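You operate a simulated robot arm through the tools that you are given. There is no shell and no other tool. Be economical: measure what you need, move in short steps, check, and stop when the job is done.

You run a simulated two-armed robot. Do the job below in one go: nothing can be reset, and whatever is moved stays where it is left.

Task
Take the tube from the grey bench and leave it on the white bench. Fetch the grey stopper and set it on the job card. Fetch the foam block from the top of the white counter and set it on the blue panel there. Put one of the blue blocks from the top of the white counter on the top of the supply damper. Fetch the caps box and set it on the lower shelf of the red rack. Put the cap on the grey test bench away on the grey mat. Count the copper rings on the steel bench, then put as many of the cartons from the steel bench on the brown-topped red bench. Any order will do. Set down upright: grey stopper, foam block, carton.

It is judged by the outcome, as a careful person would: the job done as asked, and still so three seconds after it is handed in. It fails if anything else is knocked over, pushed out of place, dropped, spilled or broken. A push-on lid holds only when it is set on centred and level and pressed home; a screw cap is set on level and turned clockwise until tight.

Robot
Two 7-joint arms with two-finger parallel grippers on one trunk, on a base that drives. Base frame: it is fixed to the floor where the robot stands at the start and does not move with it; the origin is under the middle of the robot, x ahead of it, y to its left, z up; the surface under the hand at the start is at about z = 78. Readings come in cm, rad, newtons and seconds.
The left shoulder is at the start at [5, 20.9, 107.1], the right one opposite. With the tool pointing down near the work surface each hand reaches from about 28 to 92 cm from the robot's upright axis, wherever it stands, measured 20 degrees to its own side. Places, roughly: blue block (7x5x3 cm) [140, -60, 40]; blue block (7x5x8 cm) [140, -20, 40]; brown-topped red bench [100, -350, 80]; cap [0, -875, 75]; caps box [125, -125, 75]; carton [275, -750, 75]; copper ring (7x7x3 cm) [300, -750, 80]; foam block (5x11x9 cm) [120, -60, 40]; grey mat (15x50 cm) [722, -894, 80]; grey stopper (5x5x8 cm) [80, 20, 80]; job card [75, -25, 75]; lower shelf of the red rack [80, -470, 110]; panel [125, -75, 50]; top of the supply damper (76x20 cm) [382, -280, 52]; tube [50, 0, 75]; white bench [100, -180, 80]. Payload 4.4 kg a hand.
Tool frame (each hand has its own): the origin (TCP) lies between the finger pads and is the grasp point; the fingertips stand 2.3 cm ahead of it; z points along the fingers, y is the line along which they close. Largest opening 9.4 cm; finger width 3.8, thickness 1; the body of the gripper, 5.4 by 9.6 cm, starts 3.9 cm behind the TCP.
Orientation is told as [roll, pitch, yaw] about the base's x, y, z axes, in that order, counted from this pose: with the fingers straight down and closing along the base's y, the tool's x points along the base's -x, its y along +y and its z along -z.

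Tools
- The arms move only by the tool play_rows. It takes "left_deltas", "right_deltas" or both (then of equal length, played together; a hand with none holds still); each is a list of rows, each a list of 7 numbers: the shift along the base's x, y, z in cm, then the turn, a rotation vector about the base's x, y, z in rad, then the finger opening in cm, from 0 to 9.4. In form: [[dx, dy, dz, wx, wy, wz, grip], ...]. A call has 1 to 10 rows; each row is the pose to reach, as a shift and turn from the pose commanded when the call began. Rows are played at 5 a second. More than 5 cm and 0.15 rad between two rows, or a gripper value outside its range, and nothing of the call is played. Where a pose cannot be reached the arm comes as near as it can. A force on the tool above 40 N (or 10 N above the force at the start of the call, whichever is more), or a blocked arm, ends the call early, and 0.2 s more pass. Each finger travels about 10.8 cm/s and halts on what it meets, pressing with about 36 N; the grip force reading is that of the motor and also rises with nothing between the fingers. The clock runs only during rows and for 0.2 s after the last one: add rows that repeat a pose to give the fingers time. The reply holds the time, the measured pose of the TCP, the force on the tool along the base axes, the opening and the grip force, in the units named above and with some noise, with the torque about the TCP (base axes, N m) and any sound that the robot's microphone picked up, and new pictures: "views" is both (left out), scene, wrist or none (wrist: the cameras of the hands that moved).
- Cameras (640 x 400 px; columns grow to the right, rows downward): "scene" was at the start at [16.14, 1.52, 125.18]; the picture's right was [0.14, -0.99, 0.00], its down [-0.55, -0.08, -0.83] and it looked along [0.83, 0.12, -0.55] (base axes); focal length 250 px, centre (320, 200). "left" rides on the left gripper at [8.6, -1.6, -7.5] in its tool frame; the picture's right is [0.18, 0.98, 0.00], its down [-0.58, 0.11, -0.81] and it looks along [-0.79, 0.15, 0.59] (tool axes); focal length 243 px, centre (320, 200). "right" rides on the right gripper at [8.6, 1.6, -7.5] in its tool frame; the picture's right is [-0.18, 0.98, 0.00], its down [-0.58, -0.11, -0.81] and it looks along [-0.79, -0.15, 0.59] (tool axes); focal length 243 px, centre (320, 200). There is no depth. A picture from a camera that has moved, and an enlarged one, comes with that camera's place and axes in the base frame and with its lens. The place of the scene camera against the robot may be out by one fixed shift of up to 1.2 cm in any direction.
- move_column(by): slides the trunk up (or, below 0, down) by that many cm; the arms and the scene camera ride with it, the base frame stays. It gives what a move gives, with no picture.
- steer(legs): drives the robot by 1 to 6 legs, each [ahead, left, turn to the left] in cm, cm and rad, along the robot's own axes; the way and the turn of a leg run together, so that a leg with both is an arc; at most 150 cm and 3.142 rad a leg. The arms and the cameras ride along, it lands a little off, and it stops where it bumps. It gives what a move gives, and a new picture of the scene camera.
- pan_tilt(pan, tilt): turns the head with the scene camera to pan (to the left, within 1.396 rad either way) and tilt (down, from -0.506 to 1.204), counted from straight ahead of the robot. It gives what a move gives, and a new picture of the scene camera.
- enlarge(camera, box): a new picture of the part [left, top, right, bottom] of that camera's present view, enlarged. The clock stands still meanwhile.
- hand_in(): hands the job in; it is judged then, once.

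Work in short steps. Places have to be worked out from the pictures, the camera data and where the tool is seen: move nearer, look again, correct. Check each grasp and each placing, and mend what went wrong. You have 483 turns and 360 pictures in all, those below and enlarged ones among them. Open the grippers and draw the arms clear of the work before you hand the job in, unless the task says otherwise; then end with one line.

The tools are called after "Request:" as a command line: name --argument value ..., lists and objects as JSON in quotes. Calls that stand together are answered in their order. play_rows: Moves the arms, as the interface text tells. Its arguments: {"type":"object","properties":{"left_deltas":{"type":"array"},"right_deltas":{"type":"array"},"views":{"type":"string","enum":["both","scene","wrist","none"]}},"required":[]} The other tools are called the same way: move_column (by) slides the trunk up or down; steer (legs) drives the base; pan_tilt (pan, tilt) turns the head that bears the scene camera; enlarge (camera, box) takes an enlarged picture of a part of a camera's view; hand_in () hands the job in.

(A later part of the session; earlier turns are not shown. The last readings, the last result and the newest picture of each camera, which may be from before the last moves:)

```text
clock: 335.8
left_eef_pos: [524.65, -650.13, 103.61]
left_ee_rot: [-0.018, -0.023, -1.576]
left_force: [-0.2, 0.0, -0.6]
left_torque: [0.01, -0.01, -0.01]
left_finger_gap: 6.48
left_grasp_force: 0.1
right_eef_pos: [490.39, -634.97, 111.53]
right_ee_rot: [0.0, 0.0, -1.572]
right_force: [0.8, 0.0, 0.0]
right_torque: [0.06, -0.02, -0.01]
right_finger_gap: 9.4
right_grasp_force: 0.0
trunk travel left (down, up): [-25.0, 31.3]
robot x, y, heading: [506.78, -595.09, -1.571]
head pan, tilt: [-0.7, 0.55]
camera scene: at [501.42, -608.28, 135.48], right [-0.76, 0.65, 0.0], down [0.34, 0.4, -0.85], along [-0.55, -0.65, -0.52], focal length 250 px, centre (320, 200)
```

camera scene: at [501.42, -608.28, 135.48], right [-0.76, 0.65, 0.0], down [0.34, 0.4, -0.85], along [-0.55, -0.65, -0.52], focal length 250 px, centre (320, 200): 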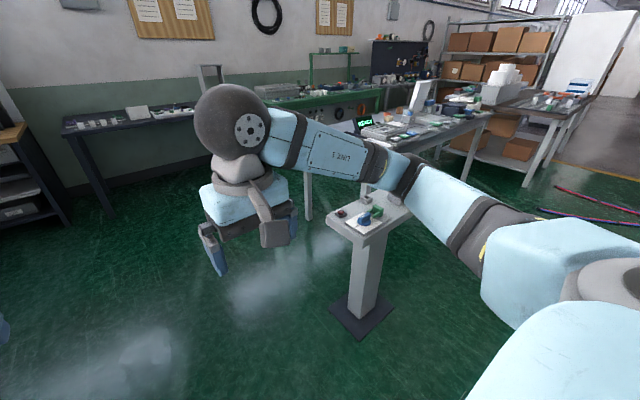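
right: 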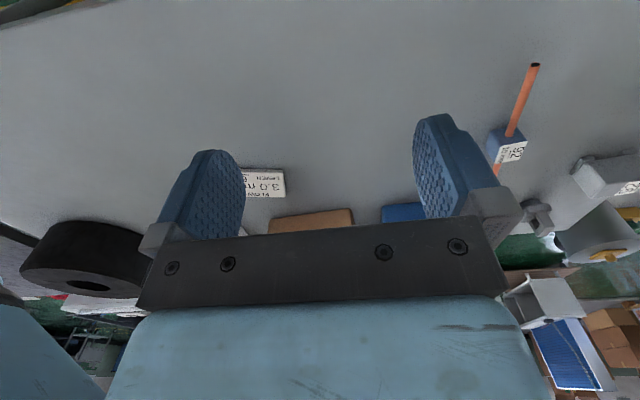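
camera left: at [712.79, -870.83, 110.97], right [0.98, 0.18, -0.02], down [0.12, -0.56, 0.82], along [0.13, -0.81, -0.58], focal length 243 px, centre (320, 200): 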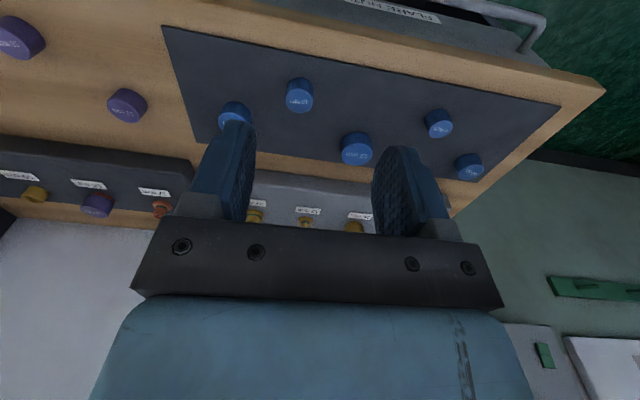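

Pedestal base at about [424,-661]. I'll back 20 cm more, strafe right past it to x≈310, then look at the steel bench.

Request:
steer --legs '[[-18, 0, 0], [0, -100, 0], [0, -95, 0]]'

Request:
pan_tilt --pan 0.0 --tilt 0.45

```text
clock: 354.3
left_eef_pos: [329.45, -631.08, 103.63]
left_ee_rot: [-0.018, -0.024, -1.582]
left_force: [0.7, 0.2, 0.0]
left_torque: [0.0, 0.01, 0.0]
left_finger_gap: 6.48
left_grasp_force: 0.1
right_eef_pos: [295.18, -615.75, 111.67]
right_ee_rot: [0.003, 0.0, -1.575]
right_force: [0.5, 0.1, 0.3]
right_torque: [-0.01, 0.02, 0.01]
right_finger_gap: 9.41
right_grasp_force: 0.1
trunk travel left (down, up): [-25.0, 31.3]
robot x, y, heading: [311.7, -575.91, -1.58]
head pan, tilt: [-0.7, 0.55]
camera scene: at [306.43, -589.09, 135.49], right [-0.76, 0.65, 0.0], down [0.34, 0.4, -0.85], along [-0.55, -0.65, -0.52], focal length 250 px, centre (320, 200)
```

scene: 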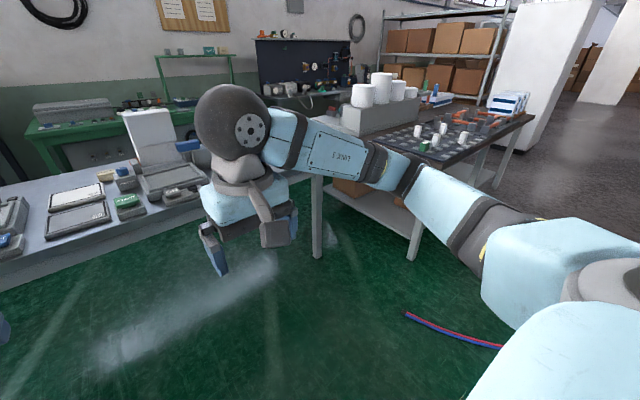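

```text
clock: 355.4
left_eef_pos: [329.49, -631.05, 103.66]
left_ee_rot: [-0.019, -0.022, -1.581]
left_force: [-0.4, 0.3, 0.2]
left_torque: [-0.01, -0.02, -0.01]
left_finger_gap: 6.53
left_grasp_force: 0.1
right_eef_pos: [295.3, -615.74, 111.58]
right_ee_rot: [0.001, 0.0, -1.575]
right_force: [0.0, 0.1, 0.7]
right_torque: [-0.01, 0.02, -0.01]
right_finger_gap: 9.41
right_grasp_force: 0.1
trunk travel left (down, up): [-25.0, 31.3]
robot x, y, heading: [311.92, -575.83, -1.577]
head pan, tilt: [0.0, 0.45]
camera scene: at [312.19, -591.46, 136.39], right [-1.0, 0.01, 0.0], down [0.0, 0.44, -0.9], along [-0.01, -0.9, -0.44], focal length 250 px, centre (320, 200)
```

scene: 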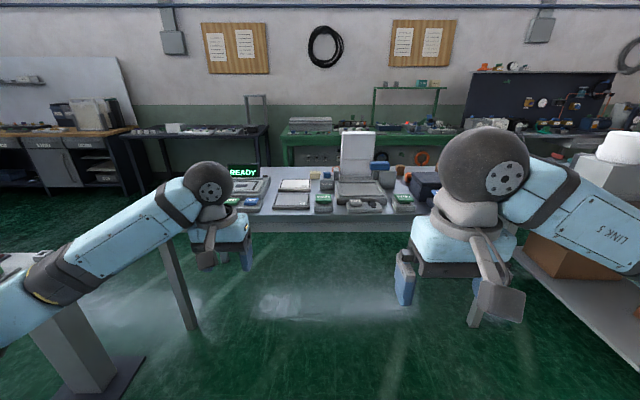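

The bench carries instruments and stands; the cartons and rings should lie on its far (south) side. I'll drive 50 cm ahead and zoom.

Request:
steer --legs '[[50, 0, 0]]'

Request:
pan_tilt --pan 0.0 --tilt 0.6

Request:
enlarge --camera "scene" --box '[200, 120, 460, 270]'

```text
clock: 358.3
left_eef_pos: [329.52, -680.83, 103.56]
left_ee_rot: [-0.018, -0.023, -1.576]
left_force: [-0.8, 0.0, 0.0]
left_torque: [0.0, -0.03, -0.02]
left_finger_gap: 6.52
left_grasp_force: 0.1
right_eef_pos: [295.19, -665.74, 111.53]
right_ee_rot: [0.003, 0.0, -1.572]
right_force: [0.3, -0.8, 0.0]
right_torque: [0.01, 0.01, 0.01]
right_finger_gap: 9.39
right_grasp_force: 0.0
trunk travel left (down, up): [-25.0, 31.3]
robot x, y, heading: [311.44, -625.57, -1.576]
head pan, tilt: [0.0, 0.45]
camera scene: at [311.99, -641.33, 136.39], right [-1.0, 0.0, 0.0], down [0.0, 0.44, -0.9], along [0.0, -0.9, -0.44], focal length 250 px, centre (320, 200)
```

scene: 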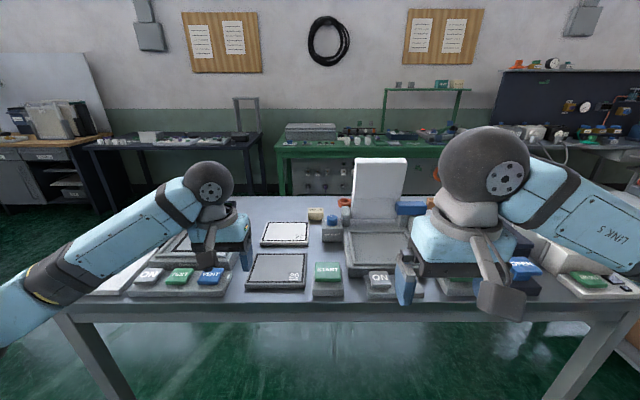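

```text
clock: 359.0
left_eef_pos: [329.43, -680.84, 103.57]
left_ee_rot: [-0.018, -0.024, -1.576]
left_force: [0.6, -0.3, 0.3]
left_torque: [0.02, -0.01, -0.02]
left_finger_gap: 6.51
left_grasp_force: 0.0
right_eef_pos: [295.21, -665.76, 111.56]
right_ee_rot: [0.003, 0.0, -1.572]
right_force: [-0.3, 0.7, 0.3]
right_torque: [0.0, 0.0, 0.0]
right_finger_gap: 9.37
right_grasp_force: 0.1
trunk travel left (down, up): [-25.0, 31.3]
robot x, y, heading: [311.29, -625.58, -1.575]
head pan, tilt: [0.0, 0.6]
camera scene: at [311.99, -640.93, 135.04], right [-1.0, 0.0, 0.0], down [0.0, 0.56, -0.83], along [0.0, -0.83, -0.56], focal length 250 px, centre (320, 200)
```

scene: 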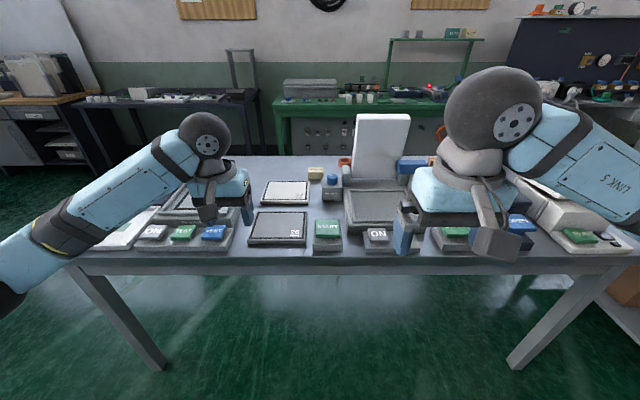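

```text
2.46 times, centred on (330, 195) of scene
camera zoom: at [311.99, -640.93, 135.04], right [-1.0, 0.0, 0.0], down [0.0, 0.56, -0.83], along [0.0, -0.83, -0.56], focal length 615 px, centre (295, 212)
```

zoom: 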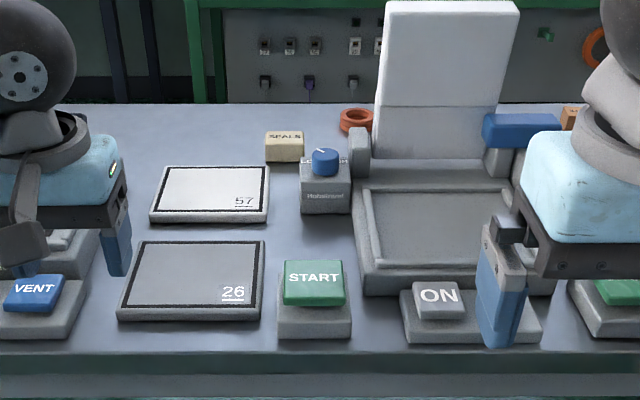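

A beige "SEALS" carton and one copper ring are visible behind the stand; more may be hidden. I'll strafe right 40 cm to see the rest.

Request:
steer --legs '[[0, -40, 0]]'

Request:
enlarge --camera "scene" --box '[180, 110, 440, 270]'

Request:
pan_tilt --pan -0.5 --tilt 0.5

```text
clock: 363.1
left_eef_pos: [289.54, -680.71, 103.69]
left_ee_rot: [-0.017, -0.022, -1.575]
left_force: [0.1, 0.3, -0.1]
left_torque: [0.0, 0.01, 0.01]
left_finger_gap: 6.49
left_grasp_force: 0.0
right_eef_pos: [255.35, -665.64, 111.62]
right_ee_rot: [0.003, -0.002, -1.569]
right_force: [-0.4, -0.2, 0.3]
right_torque: [0.03, 0.01, 0.04]
right_finger_gap: 9.39
right_grasp_force: 0.0
trunk travel left (down, up): [-25.0, 31.3]
robot x, y, heading: [271.58, -625.56, -1.575]
head pan, tilt: [0.0, 0.6]
camera scene: at [272.09, -640.86, 135.04], right [-1.0, 0.0, 0.0], down [0.0, 0.56, -0.83], along [0.0, -0.83, -0.56], focal length 250 px, centre (320, 200)
```

scene: 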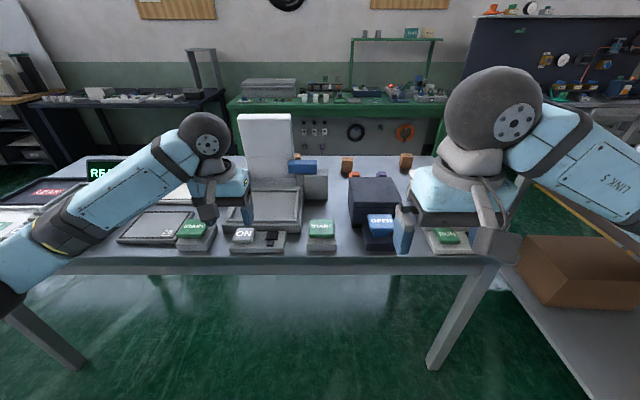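

```text
2.46 times, centred on (310, 190) of scene
camera zoom: at [272.09, -640.86, 135.04], right [-1.0, 0.0, 0.0], down [0.0, 0.56, -0.83], along [0.0, -0.83, -0.56], focal length 615 px, centre (345, 225)
```

zoom: 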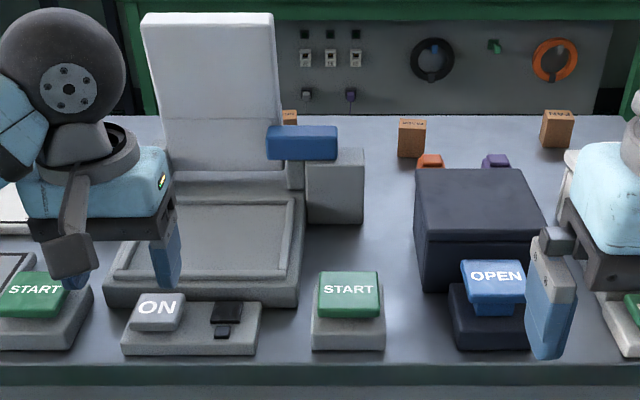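

```text
clock: 364.0
left_eef_pos: [289.68, -680.68, 103.62]
left_ee_rot: [-0.018, -0.024, -1.573]
left_force: [0.5, -1.2, -0.2]
left_torque: [0.0, 0.0, 0.0]
left_finger_gap: 6.52
left_grasp_force: 0.1
right_eef_pos: [255.46, -665.58, 111.65]
right_ee_rot: [0.001, -0.001, -1.569]
right_force: [0.0, 0.0, 0.0]
right_torque: [0.01, 0.02, -0.02]
right_finger_gap: 9.41
right_grasp_force: 0.1
trunk travel left (down, up): [-25.0, 31.3]
robot x, y, heading: [271.46, -625.64, -1.571]
head pan, tilt: [-0.499, 0.499]
camera scene: at [267.75, -640.01, 135.94], right [-0.88, 0.48, 0.0], down [0.23, 0.42, -0.88], along [-0.42, -0.77, -0.48], focal length 250 px, centre (320, 200)
```

scene: 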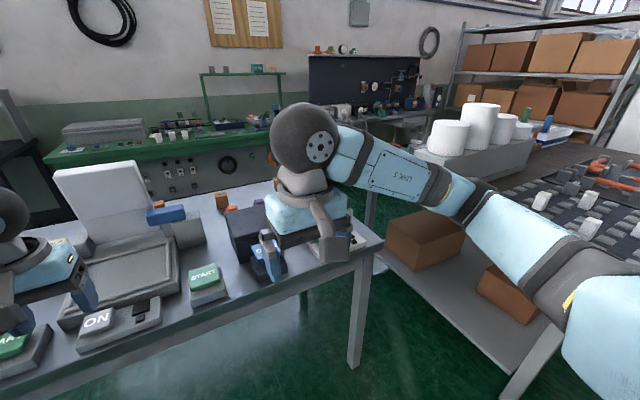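

Cartons (brown ones near [259,-747] and [230,-752], beige "SEALS" near [314,-740]) and rings sit along the south edge, so I'll work from the south corridor facing north. Route: back out, strafe to x≈506, turn round, back into the corridor.

Request:
steer --legs '[[-50, 0, 0], [0, 118, 0], [0, 118, 0], [0, 0, 3.14]]'

```text
clock: 394.8
left_eef_pos: [489.71, -521.43, 103.61]
left_ee_rot: [-0.019, -0.023, 1.571]
left_force: [0.0, -0.1, 0.1]
left_torque: [0.0, 0.01, 0.0]
left_finger_gap: 6.5
left_grasp_force: 0.1
right_eef_pos: [523.86, -536.48, 111.56]
right_ee_rot: [0.001, 0.0, 1.578]
right_force: [-0.9, 0.1, 0.6]
right_torque: [-0.01, 0.0, -0.02]
right_finger_gap: 9.4
right_grasp_force: 0.0
trunk travel left (down, up): [-25.0, 31.3]
robot x, y, heading: [508.11, -576.77, 1.574]
head pan, tilt: [-0.499, 0.499]
camera scene: at [512.79, -561.48, 135.94], right [0.88, -0.48, 0.0], down [-0.23, -0.42, -0.88], along [0.42, 0.77, -0.48], focal length 250 px, centre (320, 200)
```

scene: 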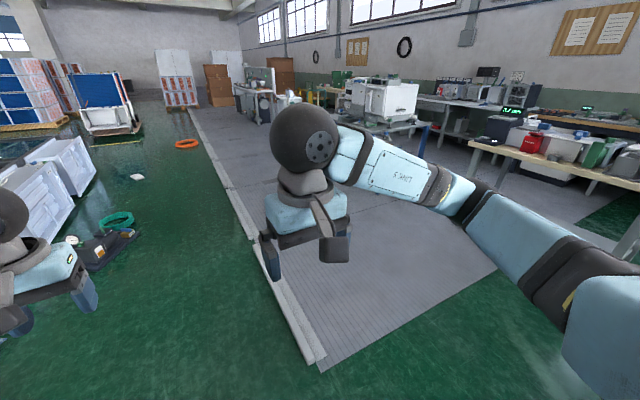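

Turned. Now backing south into the corridor and strafing left along it.

Request:
steer --legs '[[-118, 0, 0], [-118, 0, 0]]'

Request:
steer --legs '[[0, 120, 0], [0, 85, 0]]'

Request:
pan_tilt --pan 0.1 --tilt 0.65

```text
clock: 406.4
left_eef_pos: [490.98, -759.45, 103.61]
left_ee_rot: [-0.017, -0.021, 1.579]
left_force: [0.0, -0.4, 0.0]
left_torque: [-0.01, -0.02, 0.01]
left_finger_gap: 6.49
left_grasp_force: 0.0
right_eef_pos: [525.5, -774.01, 111.57]
right_ee_rot: [0.002, -0.001, 1.585]
right_force: [-0.8, -1.2, -0.9]
right_torque: [0.0, -0.01, 0.0]
right_finger_gap: 9.41
right_grasp_force: 0.1
trunk travel left (down, up): [-25.0, 31.3]
robot x, y, heading: [509.88, -814.32, 1.58]
head pan, tilt: [-0.499, 0.499]
camera scene: at [514.59, -799.26, 135.95], right [0.88, -0.47, 0.0], down [-0.22, -0.42, -0.88], along [0.41, 0.78, -0.48], focal length 250 px, centre (320, 200)
```

scene: 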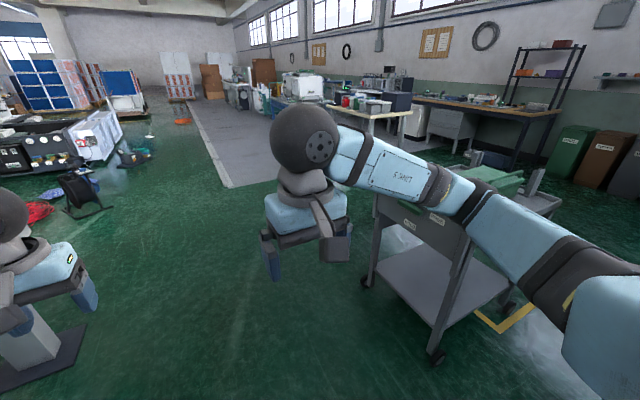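

```text
clock: 424.8
left_eef_pos: [284.1, -762.72, 103.64]
left_ee_rot: [-0.017, -0.024, 1.587]
left_force: [0.5, -0.3, -0.3]
left_torque: [0.02, 0.0, 0.01]
left_finger_gap: 6.5
left_grasp_force: 0.1
right_eef_pos: [318.86, -777.25, 111.61]
right_ee_rot: [0.003, -0.002, 1.593]
right_force: [0.5, 1.2, -0.1]
right_torque: [-0.02, -0.04, 0.0]
right_finger_gap: 9.41
right_grasp_force: 0.2
trunk travel left (down, up): [-25.0, 31.3]
robot x, y, heading: [303.57, -817.51, 1.586]
head pan, tilt: [-0.499, 0.499]
camera scene: at [308.12, -802.49, 135.95], right [0.89, -0.46, 0.0], down [-0.22, -0.42, -0.88], along [0.41, 0.78, -0.48], focal length 250 px, centre (320, 200)
```

scene: 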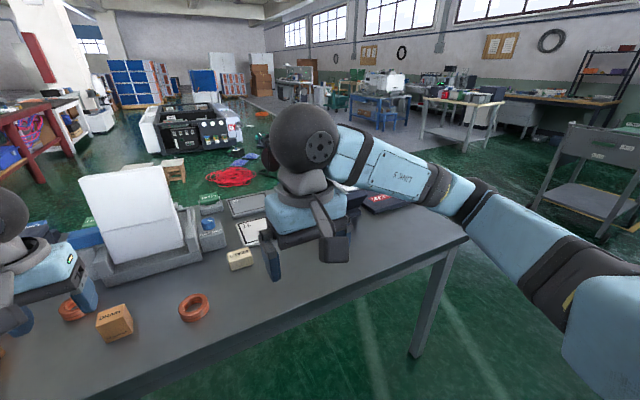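

```text
clock: 425.8
left_eef_pos: [284.17, -762.73, 103.72]
left_ee_rot: [-0.016, -0.024, 1.587]
left_force: [-1.0, -0.2, -0.7]
left_torque: [-0.02, -0.02, 0.01]
left_finger_gap: 6.51
left_grasp_force: 0.0
right_eef_pos: [318.76, -777.22, 111.59]
right_ee_rot: [0.003, 0.0, 1.593]
right_force: [-0.5, -0.8, 0.2]
right_torque: [-0.03, 0.01, -0.03]
right_finger_gap: 9.41
right_grasp_force: 0.0
trunk travel left (down, up): [-25.0, 31.3]
robot x, y, heading: [303.29, -817.46, 1.591]
head pan, tilt: [0.099, 0.649]
camera scene: at [302.9, -801.94, 134.61], right [0.99, 0.12, 0.0], down [0.07, -0.6, -0.8], along [-0.09, 0.79, -0.6], focal length 250 px, centre (320, 200)
```

scene: 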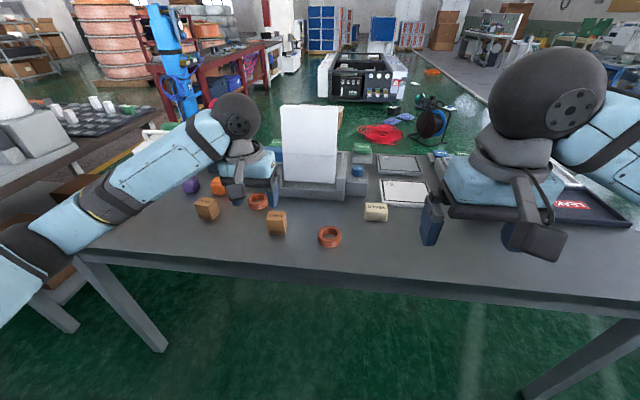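

Now I can see rings and cartons. Zooming to count.

Request:
enlarge --camera "scene" --box '[160, 150, 420, 270]'

Request:
enlarge --camera "scene" --box '[150, 160, 300, 250]'

```text
2.46 times, centred on (290, 210) of scene
camera zoom: at [302.9, -801.94, 134.61], right [0.99, 0.12, 0.0], down [0.07, -0.6, -0.8], along [-0.09, 0.79, -0.6], focal length 615 px, centre (394, 175)
```

zoom: 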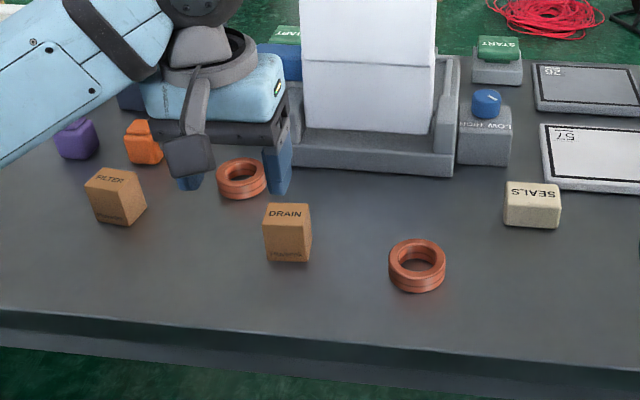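

```text
4.27 times, centred on (225, 205) of scene
camera zoom: at [302.9, -801.94, 134.61], right [0.99, 0.12, 0.0], down [0.07, -0.6, -0.8], along [-0.09, 0.79, -0.6], focal length 1067 px, centre (725, 179)
```

zoom: 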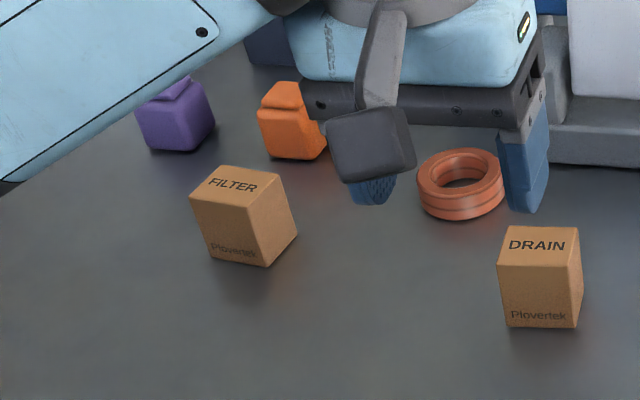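

Two rings so far; I must check the hidden parts. I'll strafe left 45 cm to view the bench's west end and the parts the hands hid.

Request:
steer --legs '[[0, 45, -0.015]]'

Request:
enlarge --camera "scene" --box '[160, 130, 460, 290]'

Request:
pan_tilt --pan -0.7 --tilt 0.5

Request:
pan_tilt --pan 0.7 --tilt 0.6

```text
clock: 430.2
left_eef_pos: [239.96, -763.03, 103.62]
left_ee_rot: [-0.018, -0.022, 1.572]
left_force: [-0.9, 0.0, 0.5]
left_torque: [0.03, 0.01, -0.01]
left_finger_gap: 6.5
left_grasp_force: 0.1
right_eef_pos: [274.46, -778.07, 111.63]
right_ee_rot: [0.0, -0.001, 1.577]
right_force: [1.3, -0.7, 0.5]
right_torque: [0.0, 0.02, -0.02]
right_finger_gap: 9.4
right_grasp_force: 0.0
trunk travel left (down, up): [-25.0, 31.3]
robot x, y, heading: [258.38, -818.39, 1.572]
head pan, tilt: [0.099, 0.649]
camera scene: at [258.11, -802.47, 134.61], right [0.99, 0.1, 0.0], down [0.06, -0.6, -0.8], along [-0.08, 0.79, -0.6], focal length 250 px, centre (320, 200)
```

scene: 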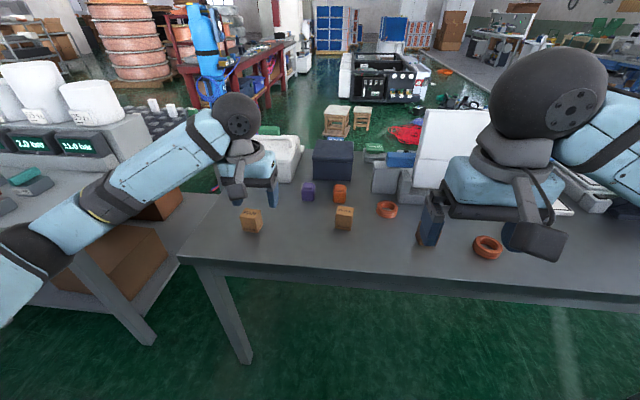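

```text
2.13 times, centred on (310, 210) of scene
camera zoom: at [258.11, -802.47, 134.61], right [0.99, 0.1, 0.0], down [0.06, -0.6, -0.8], along [-0.08, 0.79, -0.6], focal length 533 px, centre (341, 179)
```

zoom: 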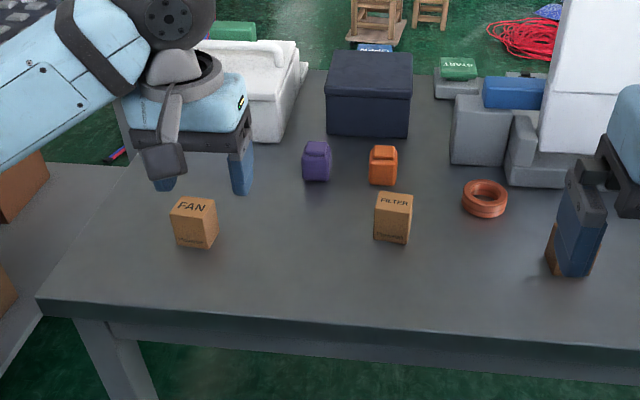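

```text
clock: 431.4
left_eef_pos: [240.06, -763.12, 103.68]
left_ee_rot: [-0.019, -0.021, 1.573]
left_force: [-0.2, 0.5, -0.8]
left_torque: [0.0, 0.0, -0.02]
left_finger_gap: 6.49
left_grasp_force: 0.2
right_eef_pos: [274.46, -777.94, 111.62]
right_ee_rot: [0.0, 0.001, 1.577]
right_force: [-0.5, 0.0, -0.1]
right_torque: [0.01, -0.04, -0.01]
right_finger_gap: 9.4
right_grasp_force: 0.1
trunk travel left (down, up): [-25.0, 31.3]
robot x, y, heading: [258.37, -818.39, 1.572]
head pan, tilt: [-0.7, 0.499]
camera scene: at [264.84, -804.11, 135.94], right [0.77, -0.64, 0.0], down [-0.31, -0.37, -0.88], along [0.56, 0.67, -0.48], focal length 250 px, centre (320, 200)
```

scene: 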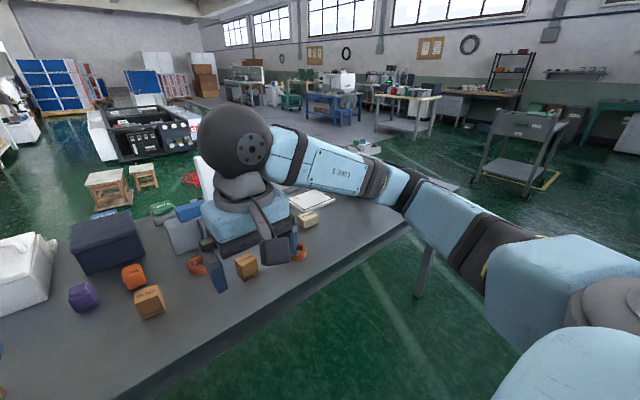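

```text
clock: 432.9
left_eef_pos: [239.89, -763.08, 103.54]
left_ee_rot: [-0.017, -0.023, 1.572]
left_force: [-0.4, 0.4, -1.1]
left_torque: [0.04, 0.0, 0.02]
left_finger_gap: 6.5
left_grasp_force: 0.1
right_eef_pos: [274.51, -777.98, 111.56]
right_ee_rot: [0.002, -0.001, 1.579]
right_force: [-1.0, 0.4, -0.6]
right_torque: [-0.04, 0.04, -0.04]
right_finger_gap: 9.43
right_grasp_force: 0.1
trunk travel left (down, up): [-25.0, 31.3]
robot x, y, heading: [258.47, -818.22, 1.573]
head pan, tilt: [0.7, 0.6]
camera scene: at [253.3, -804.36, 135.04], right [0.76, 0.65, 0.0], down [0.37, -0.43, -0.83], along [-0.53, 0.63, -0.56], focal length 250 px, centre (320, 200)
```

scene: 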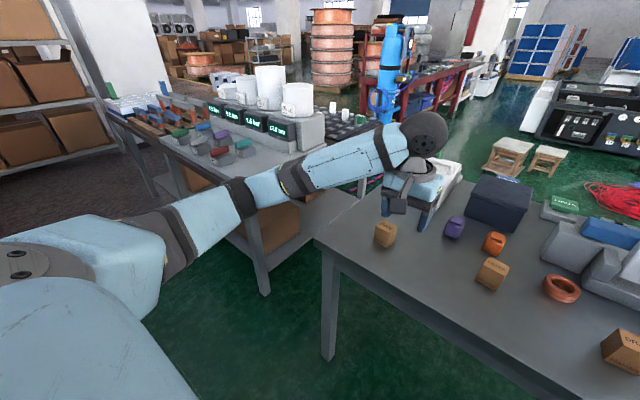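

Cartons FAN, FILTER and DRAIN, and two copper rings are seen. I'll check with the wrist cameras for anything hidden.

Request:
enlarge --camera "left" --box '[0, 0, 640, 400]'

Request:
enlarge --camera "right" --box '[0, 0, 640, 400]'

```text
1.00 times, centred on (320, 200) of left (not enlarged: the box is as wide or as high as the picture)
camera zoom: at [241.37, -771.87, 110.92], right [-0.98, -0.19, -0.02], down [-0.12, 0.56, 0.82], along [-0.14, 0.81, -0.58], focal length 243 px, centre (320, 200)
```

zoom: 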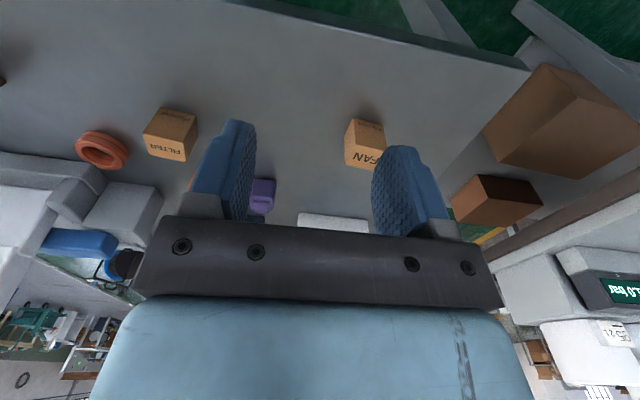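

```text
1.00 times, centred on (320, 200) of right (not enlarged: the box is as wide or as high as the picture)
camera zoom: at [272.86, -786.57, 119.05], right [-0.98, 0.18, 0.0], down [0.11, 0.58, 0.81], along [0.14, 0.79, -0.59], focal length 243 px, centre (320, 200)
```

zoom: 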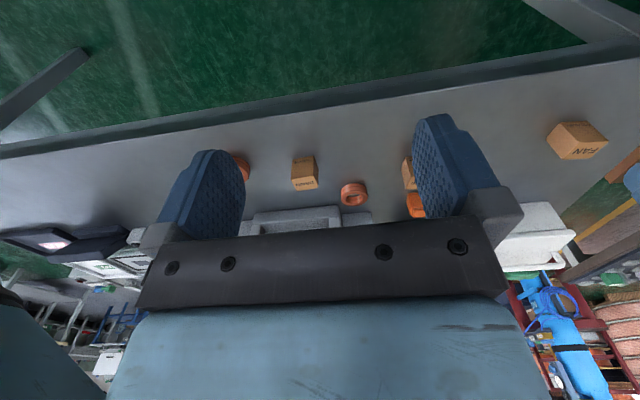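

Still two rings. To be sure of the count I'll check the east half of the bench from x≈345.

Request:
steer --legs '[[0, -95, 0]]'

Request:
pan_tilt --pan -0.05 --tilt 0.6

Request:
enlarge --camera "scene" --box '[130, 130, 450, 300]'

```text
clock: 441.6
left_eef_pos: [334.5, -762.4, 103.61]
left_ee_rot: [-0.017, -0.024, 1.579]
left_force: [0.1, -0.1, 0.3]
left_torque: [-0.02, -0.01, 0.04]
left_finger_gap: 6.48
left_grasp_force: 0.0
right_eef_pos: [368.99, -777.25, 111.66]
right_ee_rot: [0.002, 0.001, 1.583]
right_force: [1.0, -0.5, 0.8]
right_torque: [0.01, 0.02, -0.02]
right_finger_gap: 9.4
right_grasp_force: 0.1
trunk travel left (down, up): [-25.0, 31.3]
robot x, y, heading: [353.29, -817.54, 1.581]
head pan, tilt: [0.7, 0.6]
camera scene: at [348.06, -803.73, 135.04], right [0.76, 0.65, 0.0], down [0.37, -0.43, -0.83], along [-0.54, 0.63, -0.56], focal length 250 px, centre (320, 200)
```

scene: 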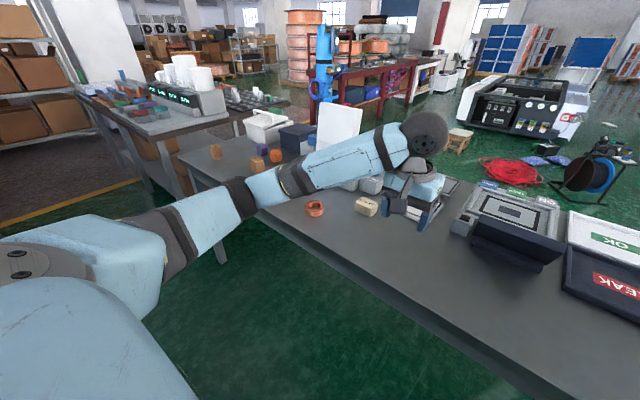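

```text
clock: 442.6
left_eef_pos: [334.58, -762.49, 103.64]
left_ee_rot: [-0.018, -0.023, 1.577]
left_force: [-0.7, 0.1, 0.4]
left_torque: [0.01, -0.03, 0.0]
left_finger_gap: 6.51
left_grasp_force: 0.0
right_eef_pos: [369.04, -777.21, 111.68]
right_ee_rot: [0.001, 0.0, 1.584]
right_force: [0.1, 0.4, -0.3]
right_torque: [-0.01, -0.02, 0.01]
right_finger_gap: 9.43
right_grasp_force: 0.1
trunk travel left (down, up): [-25.0, 31.3]
robot x, y, heading: [353.1, -817.62, 1.577]
head pan, tilt: [-0.051, 0.6]
camera scene: at [354.17, -801.61, 135.04], right [1.0, -0.04, 0.0], down [-0.02, -0.56, -0.83], along [0.03, 0.82, -0.56], focal length 250 px, centre (320, 200)
```

scene: 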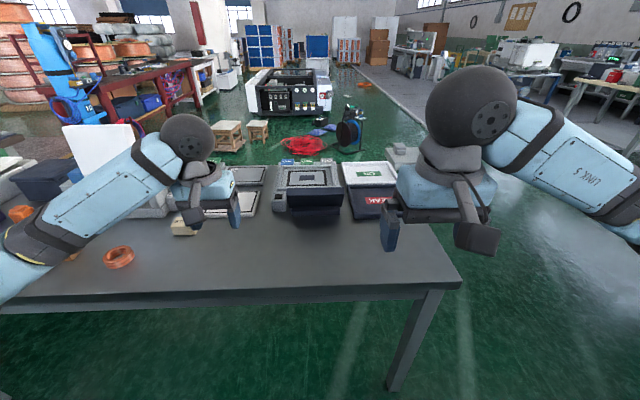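

```text
2.00 times, centred on (290, 215) of scene
camera zoom: at [354.17, -801.61, 135.04], right [1.0, -0.04, 0.0], down [-0.02, -0.56, -0.83], along [0.03, 0.82, -0.56], focal length 500 px, centre (380, 170)
```

zoom: 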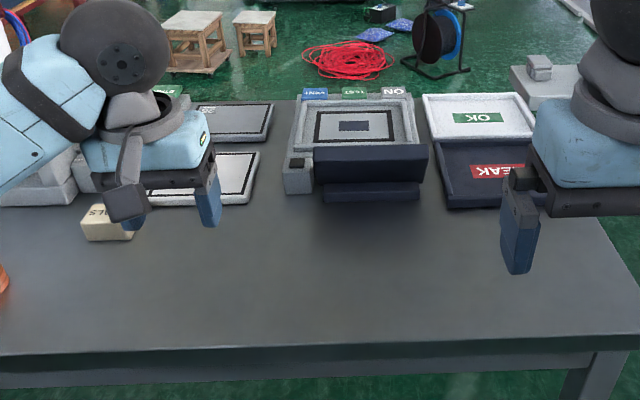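

No more rings on the east half: two rings, so two cartons. I'll return to x≈257 and take FAN with the left hand and DRAIN with the right.

Request:
steer --legs '[[0, 96, -0.01]]'

Request:
pan_tilt --pan 0.0 --tilt 0.75

```text
clock: 451.4
left_eef_pos: [238.96, -762.8, 103.79]
left_ee_rot: [-0.017, -0.023, 1.567]
left_force: [0.0, 0.4, -0.3]
left_torque: [-0.02, 0.01, -0.02]
left_finger_gap: 6.5
left_grasp_force: 0.1
right_eef_pos: [273.23, -777.9, 111.45]
right_ee_rot: [0.001, 0.0, 1.571]
right_force: [0.3, -0.1, -0.3]
right_torque: [-0.01, -0.01, 0.02]
right_finger_gap: 9.4
right_grasp_force: 0.1
trunk travel left (down, up): [-25.0, 31.3]
robot x, y, heading: [256.83, -817.73, 1.571]
head pan, tilt: [-0.051, 0.6]
camera scene: at [258.14, -802.03, 135.04], right [1.0, -0.05, 0.0], down [-0.03, -0.56, -0.83], along [0.04, 0.82, -0.56], focal length 250 px, centre (320, 200)
```

scene: 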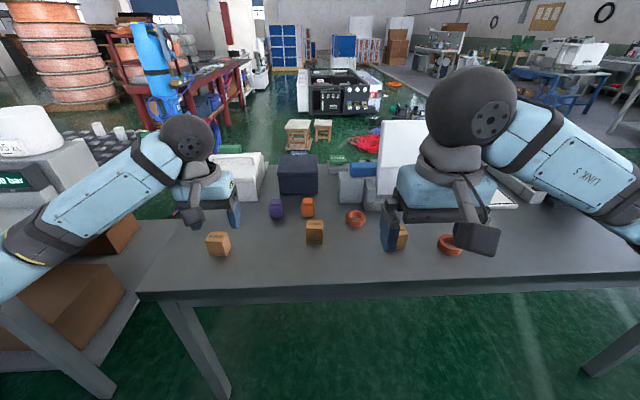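

```text
clock: 452.1
left_eef_pos: [238.93, -762.75, 103.66]
left_ee_rot: [-0.017, -0.023, 1.567]
left_force: [0.4, -0.1, -0.1]
left_torque: [-0.02, 0.02, 0.01]
left_finger_gap: 6.5
left_grasp_force: 0.2
right_eef_pos: [273.24, -777.81, 111.6]
right_ee_rot: [0.002, -0.002, 1.573]
right_force: [-0.5, 0.6, 0.5]
right_torque: [0.06, -0.03, 0.01]
right_finger_gap: 9.39
right_grasp_force: 0.1
trunk travel left (down, up): [-25.0, 31.3]
robot x, y, heading: [257.31, -818.04, 1.568]
head pan, tilt: [0.0, 0.75]
camera scene: at [257.71, -802.57, 133.75], right [1.0, 0.0, 0.0], down [0.0, -0.68, -0.73], along [0.0, 0.73, -0.68], focal length 250 px, centre (320, 200)
```

scene: 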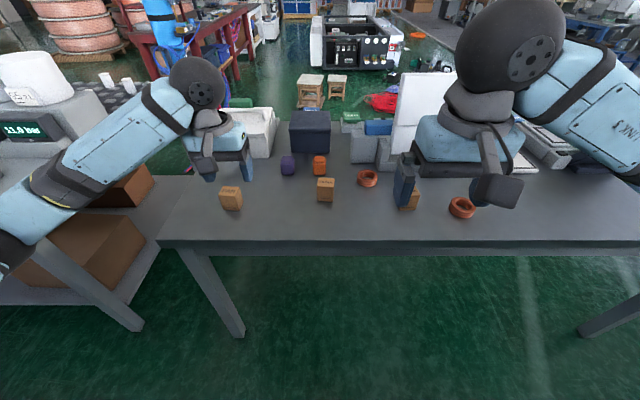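

FAN is at about [230,-747] and DRAIN at [285,-747]. I'll bring both hands near and view them.

Request:
play_rows --left_deltas '[[-1.5, 0.5, -1, 0, 0, 0, 9.4], [-3, 1, -2, 0, 0, 0, 9.4], [-4.5, 1.5, -3, 0, 0, 0, 9.4], [-6, 2, -4, 0, 0, 0, 9.4], [-7.5, 2.5, -5, 0, 0, 0, 9.4], [-8, 2.5, -6, 0, 0, 0, 9.4]]' --right_deltas '[[2, 3, -2, 0, 0, 0, 9.4], [4, 6, -4, 0, 0, 0, 9.4], [6, 9, -6, 0, 0, 0, 9.4], [8, 12, -8, 0, 0, 0, 9.4], [10, 15, -10, 0, 0, 0, 9.4], [12, 17, -12.5, 0, 0, 0, 9.4]]' --views "wrist"

```text
clock: 453.5
left_eef_pos: [230.95, -760.23, 97.72]
left_ee_rot: [-0.017, -0.023, 1.567]
left_force: [-0.1, 0.0, -0.3]
left_torque: [-0.02, -0.02, 0.02]
left_finger_gap: 9.41
left_grasp_force: 0.1
right_eef_pos: [285.42, -760.85, 99.16]
right_ee_rot: [0.001, 0.0, 1.574]
right_force: [0.3, -0.7, 0.7]
right_torque: [-0.05, -0.02, -0.03]
right_finger_gap: 9.4
right_grasp_force: 0.0
trunk travel left (down, up): [-25.0, 31.3]
robot x, y, heading: [257.02, -817.7, 1.572]
head pan, tilt: [0.0, 0.75]
camera right: at [283.82, -769.37, 106.47], right [-0.98, 0.18, 0.0], down [0.11, 0.58, 0.81], along [0.15, 0.79, -0.59], focal length 243 px, centre (320, 200)
camera left: at [232.27, -769.01, 104.95], right [-0.98, -0.18, -0.02], down [-0.12, 0.56, 0.82], along [-0.13, 0.81, -0.58], focal length 243 px, centre (320, 200)
```

right: 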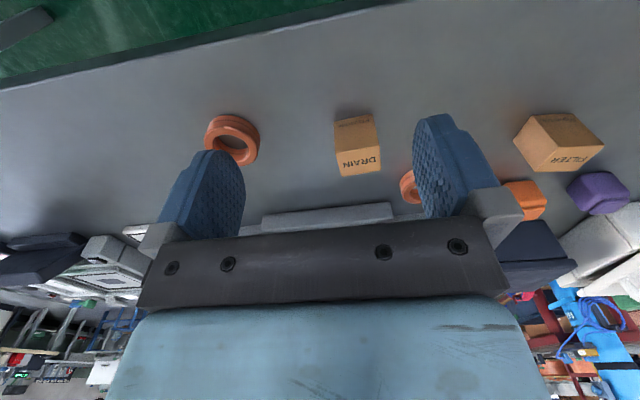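
left: 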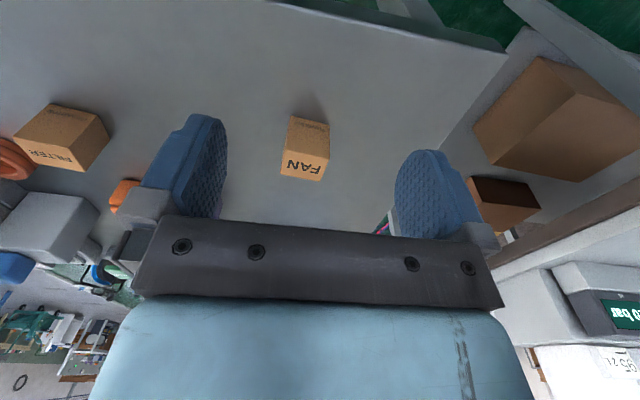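

I'll lower both hands about 6 cm and re-measure by parallax.

Request:
play_rows --left_deltas '[[-0.3, 2, -2, 0, 0, 0, 9.4], [-0.6, 4, -5, 0, 0, 0, 9.4]]' --right_deltas '[[-0.5, 2, -2, 0, 0, 0, 9.4], [-0.8, 4, -5, 0, 0, 0, 9.4]]' --views "wrist"

```text
clock: 454.1
left_eef_pos: [230.42, -756.26, 92.67]
left_ee_rot: [-0.017, -0.021, 1.567]
left_force: [0.3, 0.6, -0.2]
left_torque: [-0.03, -0.04, -0.02]
left_finger_gap: 9.41
left_grasp_force: 0.1
right_eef_pos: [284.35, -756.81, 94.06]
right_ee_rot: [0.001, -0.001, 1.574]
right_force: [0.4, 0.3, -0.4]
right_torque: [0.0, -0.02, -0.03]
right_finger_gap: 9.38
right_grasp_force: 0.1
trunk travel left (down, up): [-25.0, 31.3]
robot x, y, heading: [256.95, -817.76, 1.569]
head pan, tilt: [0.0, 0.75]
camera right: at [282.86, -765.36, 101.45], right [-0.98, 0.18, 0.0], down [0.11, 0.58, 0.81], along [0.15, 0.79, -0.59], focal length 243 px, centre (320, 200)
camera left: at [231.66, -765.06, 99.84], right [-0.98, -0.18, -0.02], down [-0.12, 0.56, 0.82], along [-0.13, 0.81, -0.58], focal length 243 px, centre (320, 200)
```

right: 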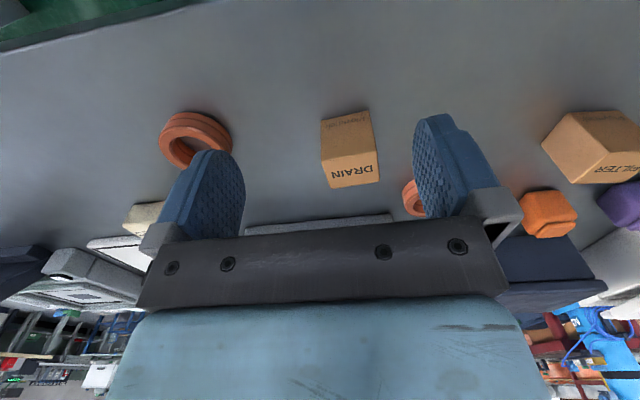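
left: 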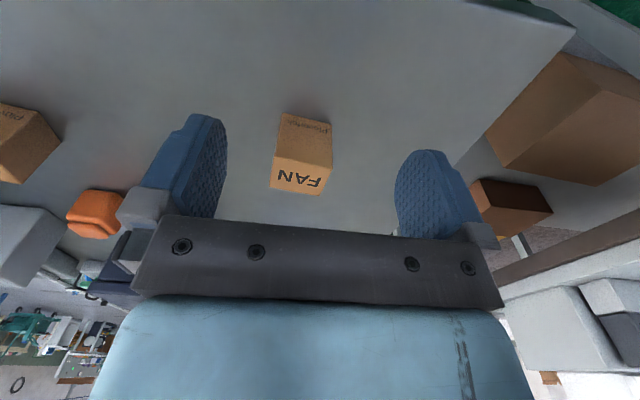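

Measured: bench ≈ z 77.3; FAN centre ≈ [230.6,-746.4], DRAIN ≈ [283.1,-746.2] (yaw +0.055), each about 5×5×6.5 cm. I'll move over them, descend and close both hands.

Request:
play_rows --left_deltas '[[0.1, 4, -1.5, 0, 0, 0, 9.4], [0.2, 8, -3, 0, 0, 0, 9.4], [0.2, 9.9, -3, 0, 0, 0, 9.4], [0.2, 9.9, -7, 0, 0, 0, 9.4], [0.2, 9.9, -11.5, 0, 0, 0, 9.4], [0.2, 9.9, -11.5, 0, 0, 0, 7], [0.2, 9.9, -11.5, 0, 0, 0, 5], [0.2, 9.9, -11.5, 0, 0, 0, 3], [0.2, 9.9, -11.5, 0, 0, 0, 3]]' --right_deltas '[[-0.5, 4, -1.5, 0, 0, 0.02, 9.4], [-1, 8, -4, 0, 0, 0.05, 9.4], [-1.25, 10.6, -5, 0, 0, 0.05, 9.4], [-1.25, 10.6, -9, 0, 0, 0.05, 9.4], [-1.25, 10.6, -12.8, 0, 0, 0.05, 9.4], [-1.25, 10.6, -12.8, 0, 0, 0.05, 7], [-1.25, 10.6, -12.8, 0, 0, 0.05, 5], [-1.25, 10.6, -12.8, 0, 0, 0.05, 3], [-1.25, 10.6, -12.8, 0, 0, 0.05, 3]]' --views "wrist"

```text
clock: 455.5
left_eef_pos: [229.83, -746.44, 82.45]
left_ee_rot: [-0.014, -0.041, 1.574]
left_force: [-6.5, -9.7, 19.3]
left_torque: [-0.54, 0.96, 0.36]
left_finger_gap: 7.23
left_grasp_force: 3.4
right_eef_pos: [283.34, -746.34, 82.42]
right_ee_rot: [0.001, -0.015, 1.621]
right_force: [0.7, -6.7, 20.3]
right_torque: [-0.48, -0.82, -0.2]
right_finger_gap: 7.03
right_grasp_force: 0.4
trunk travel left (down, up): [-25.0, 31.3]
robot x, y, heading: [256.92, -817.4, 1.571]
head pan, tilt: [0.0, 0.75]
stopped in row 6 (left hand): the force on the tool passed its limit at 44 N (the readings are from after the stop); the commanded pose is now the measured one
camera right: at [282.15, -755.08, 89.66], right [-0.99, 0.13, 0.0], down [0.08, 0.57, 0.81], along [0.11, 0.81, -0.58], focal length 243 px, centre (320, 200)
camera left: at [231.25, -755.4, 89.5], right [-0.98, -0.19, -0.02], down [-0.12, 0.55, 0.83], along [-0.14, 0.82, -0.56], focal length 243 px, centre (320, 200)
```

right: 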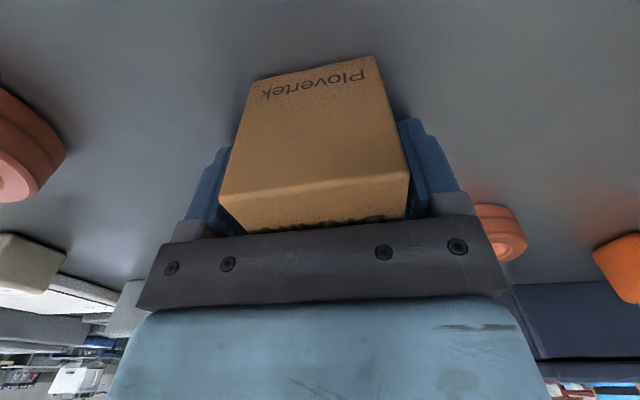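
left: 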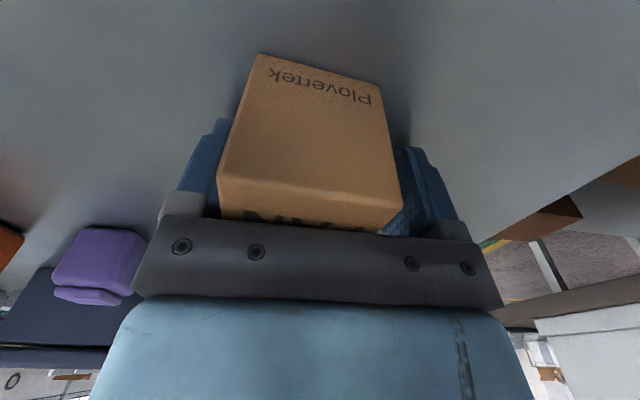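

The palms seem to touch the carton tops. I'll raise both hands 1 cm and close.

Request:
play_rows --left_deltas '[[0, 0, 0.7, 0, 0.0, 0, 7.3], [0, 0, 1, 0, 0.02, 0, 7.3], [0, 0, 1, 0, 0.02, 0, 5], [0, 0, 1, 0, 0.02, 0, 3], [0, 0, 1, 0, 0.02, 0, 3]]' --right_deltas '[[0, 0, 0.7, 0, 0.0, 0, 7.3], [0, 0, 1, 0, 0.015, 0, 7.3], [0, 0, 1, 0, 0.015, 0, 5], [0, 0, 1, 0, 0.015, 0, 3], [0, 0, 1, 0, 0.015, 0, 3]]' --views "wrist"

```text
clock: 456.7
left_eef_pos: [229.99, -746.16, 82.67]
left_ee_rot: [0.005, -0.033, 1.571]
left_force: [0.2, -0.5, -0.3]
left_torque: [0.03, 0.01, -0.02]
left_finger_gap: 4.97
left_grasp_force: 35.7
right_eef_pos: [283.37, -746.04, 82.5]
right_ee_rot: [0.015, -0.005, 1.62]
right_force: [0.5, -0.2, 0.5]
right_torque: [0.0, 0.03, 0.01]
right_finger_gap: 4.98
right_grasp_force: 35.9
trunk travel left (down, up): [-25.0, 31.3]
robot x, y, heading: [257.23, -817.76, 1.571]
head pan, tilt: [0.0, 0.75]
camera right: at [282.3, -754.75, 90.01], right [-0.99, 0.13, 0.02], down [0.09, 0.58, 0.81], along [0.1, 0.8, -0.59], focal length 243 px, centre (320, 200)
camera left: at [231.53, -755.04, 89.77], right [-0.98, -0.19, 0.0], down [-0.1, 0.55, 0.83], along [-0.15, 0.81, -0.56], focal length 243 px, centre (320, 200)
```

right: 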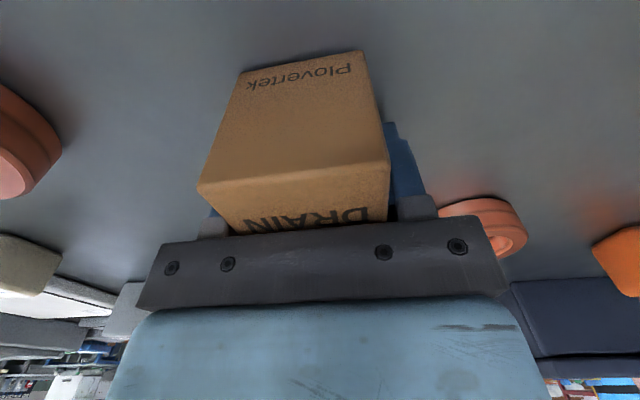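
left: 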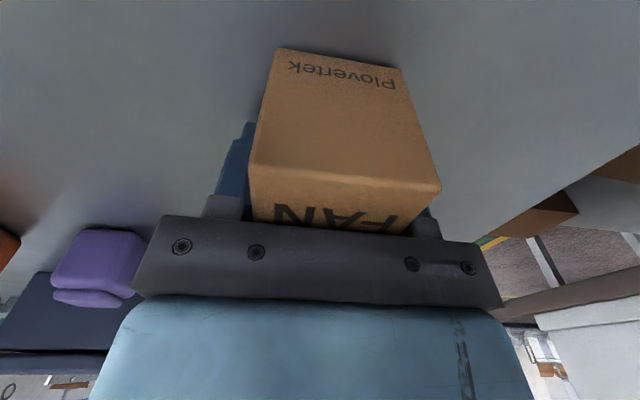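

Both cartons gripped (4.97 cm). I'll lift both and draw them back.

Request:
play_rows --left_deltas '[[0, 0, 2, 0, 0, 0, 3], [0, 0, 6, 0, 0, 0, 3], [0, 0, 10, 0, 0, 0, 3], [0, 0, 14, 0, 0, 0, 3], [0, -2, 18, 0, 0.01, 0, 3], [0, -5, 21, 0, 0.02, 0, 3], [1, -9, 23, 0, 0.02, 0, 3], [3, -13, 24, 0, 0.02, 0, 3], [5, -17, 24, 0, 0.02, 0, 3]]' --right_deltas '[[0, 0, 2, 0, 0, 0, 3], [0, 0, 6, 0, 0, 0, 3], [0, 0, 10, 0, 0, 0, 3], [0, 0, 14, 0, 0, 0, 3], [0, -2, 18, 0, 0, 0, 3], [-1, -5, 21, 0, 0, -0.02, 3], [-3, -9, 23, 0, 0, -0.05, 3], [-6, -12.5, 24, 0, 0, -0.05, 3], [-9, -16, 24, 0, 0, -0.05, 3]]' --views "both"

```text
clock: 458.7
left_eef_pos: [235.0, -763.27, 106.88]
left_ee_rot: [0.027, -0.034, 1.573]
left_force: [0.4, -1.2, -0.9]
left_torque: [0.02, 0.0, -0.02]
left_finger_gap: 4.97
left_grasp_force: 36.3
right_eef_pos: [274.42, -762.16, 106.61]
right_ee_rot: [0.015, -0.007, 1.571]
right_force: [0.5, -0.1, -1.3]
right_torque: [0.0, 0.0, 0.01]
right_finger_gap: 4.94
right_grasp_force: 36.0
trunk travel left (down, up): [-25.0, 31.3]
robot x, y, heading: [256.87, -817.59, 1.573]
head pan, tilt: [0.0, 0.75]
camera scene: at [257.66, -802.65, 133.76], right [1.0, 0.0, 0.0], down [0.0, -0.68, -0.73], along [0.0, 0.73, -0.68], focal length 250 px, centre (320, 200)
camera right: at [272.87, -770.73, 114.13], right [-0.98, 0.18, 0.02], down [0.12, 0.58, 0.81], along [0.14, 0.8, -0.59], focal length 243 px, centre (320, 200)
camera left: at [236.71, -772.14, 113.85], right [-0.98, -0.19, 0.02], down [-0.09, 0.55, 0.83], along [-0.17, 0.81, -0.56], focal length 243 px, centre (320, 200)
```

scene: 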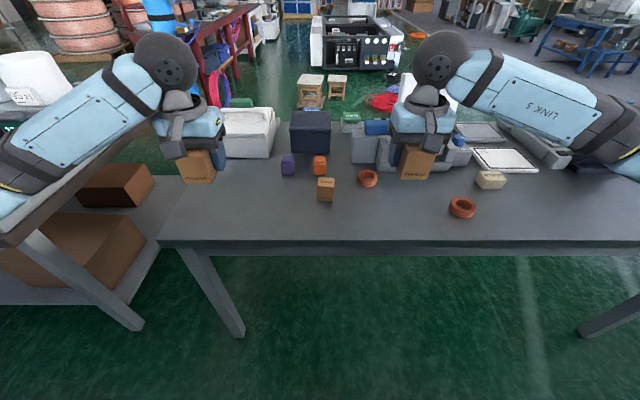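
right: 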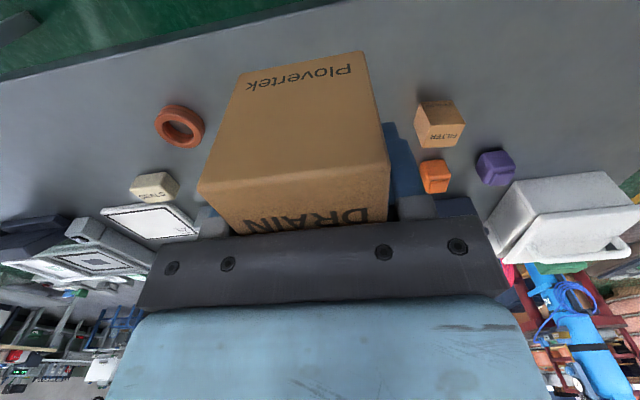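
left: 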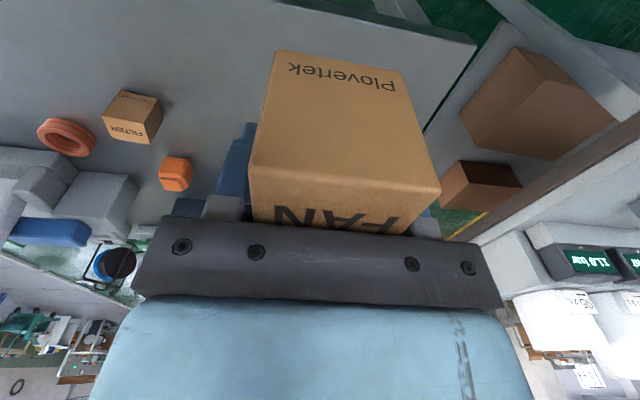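

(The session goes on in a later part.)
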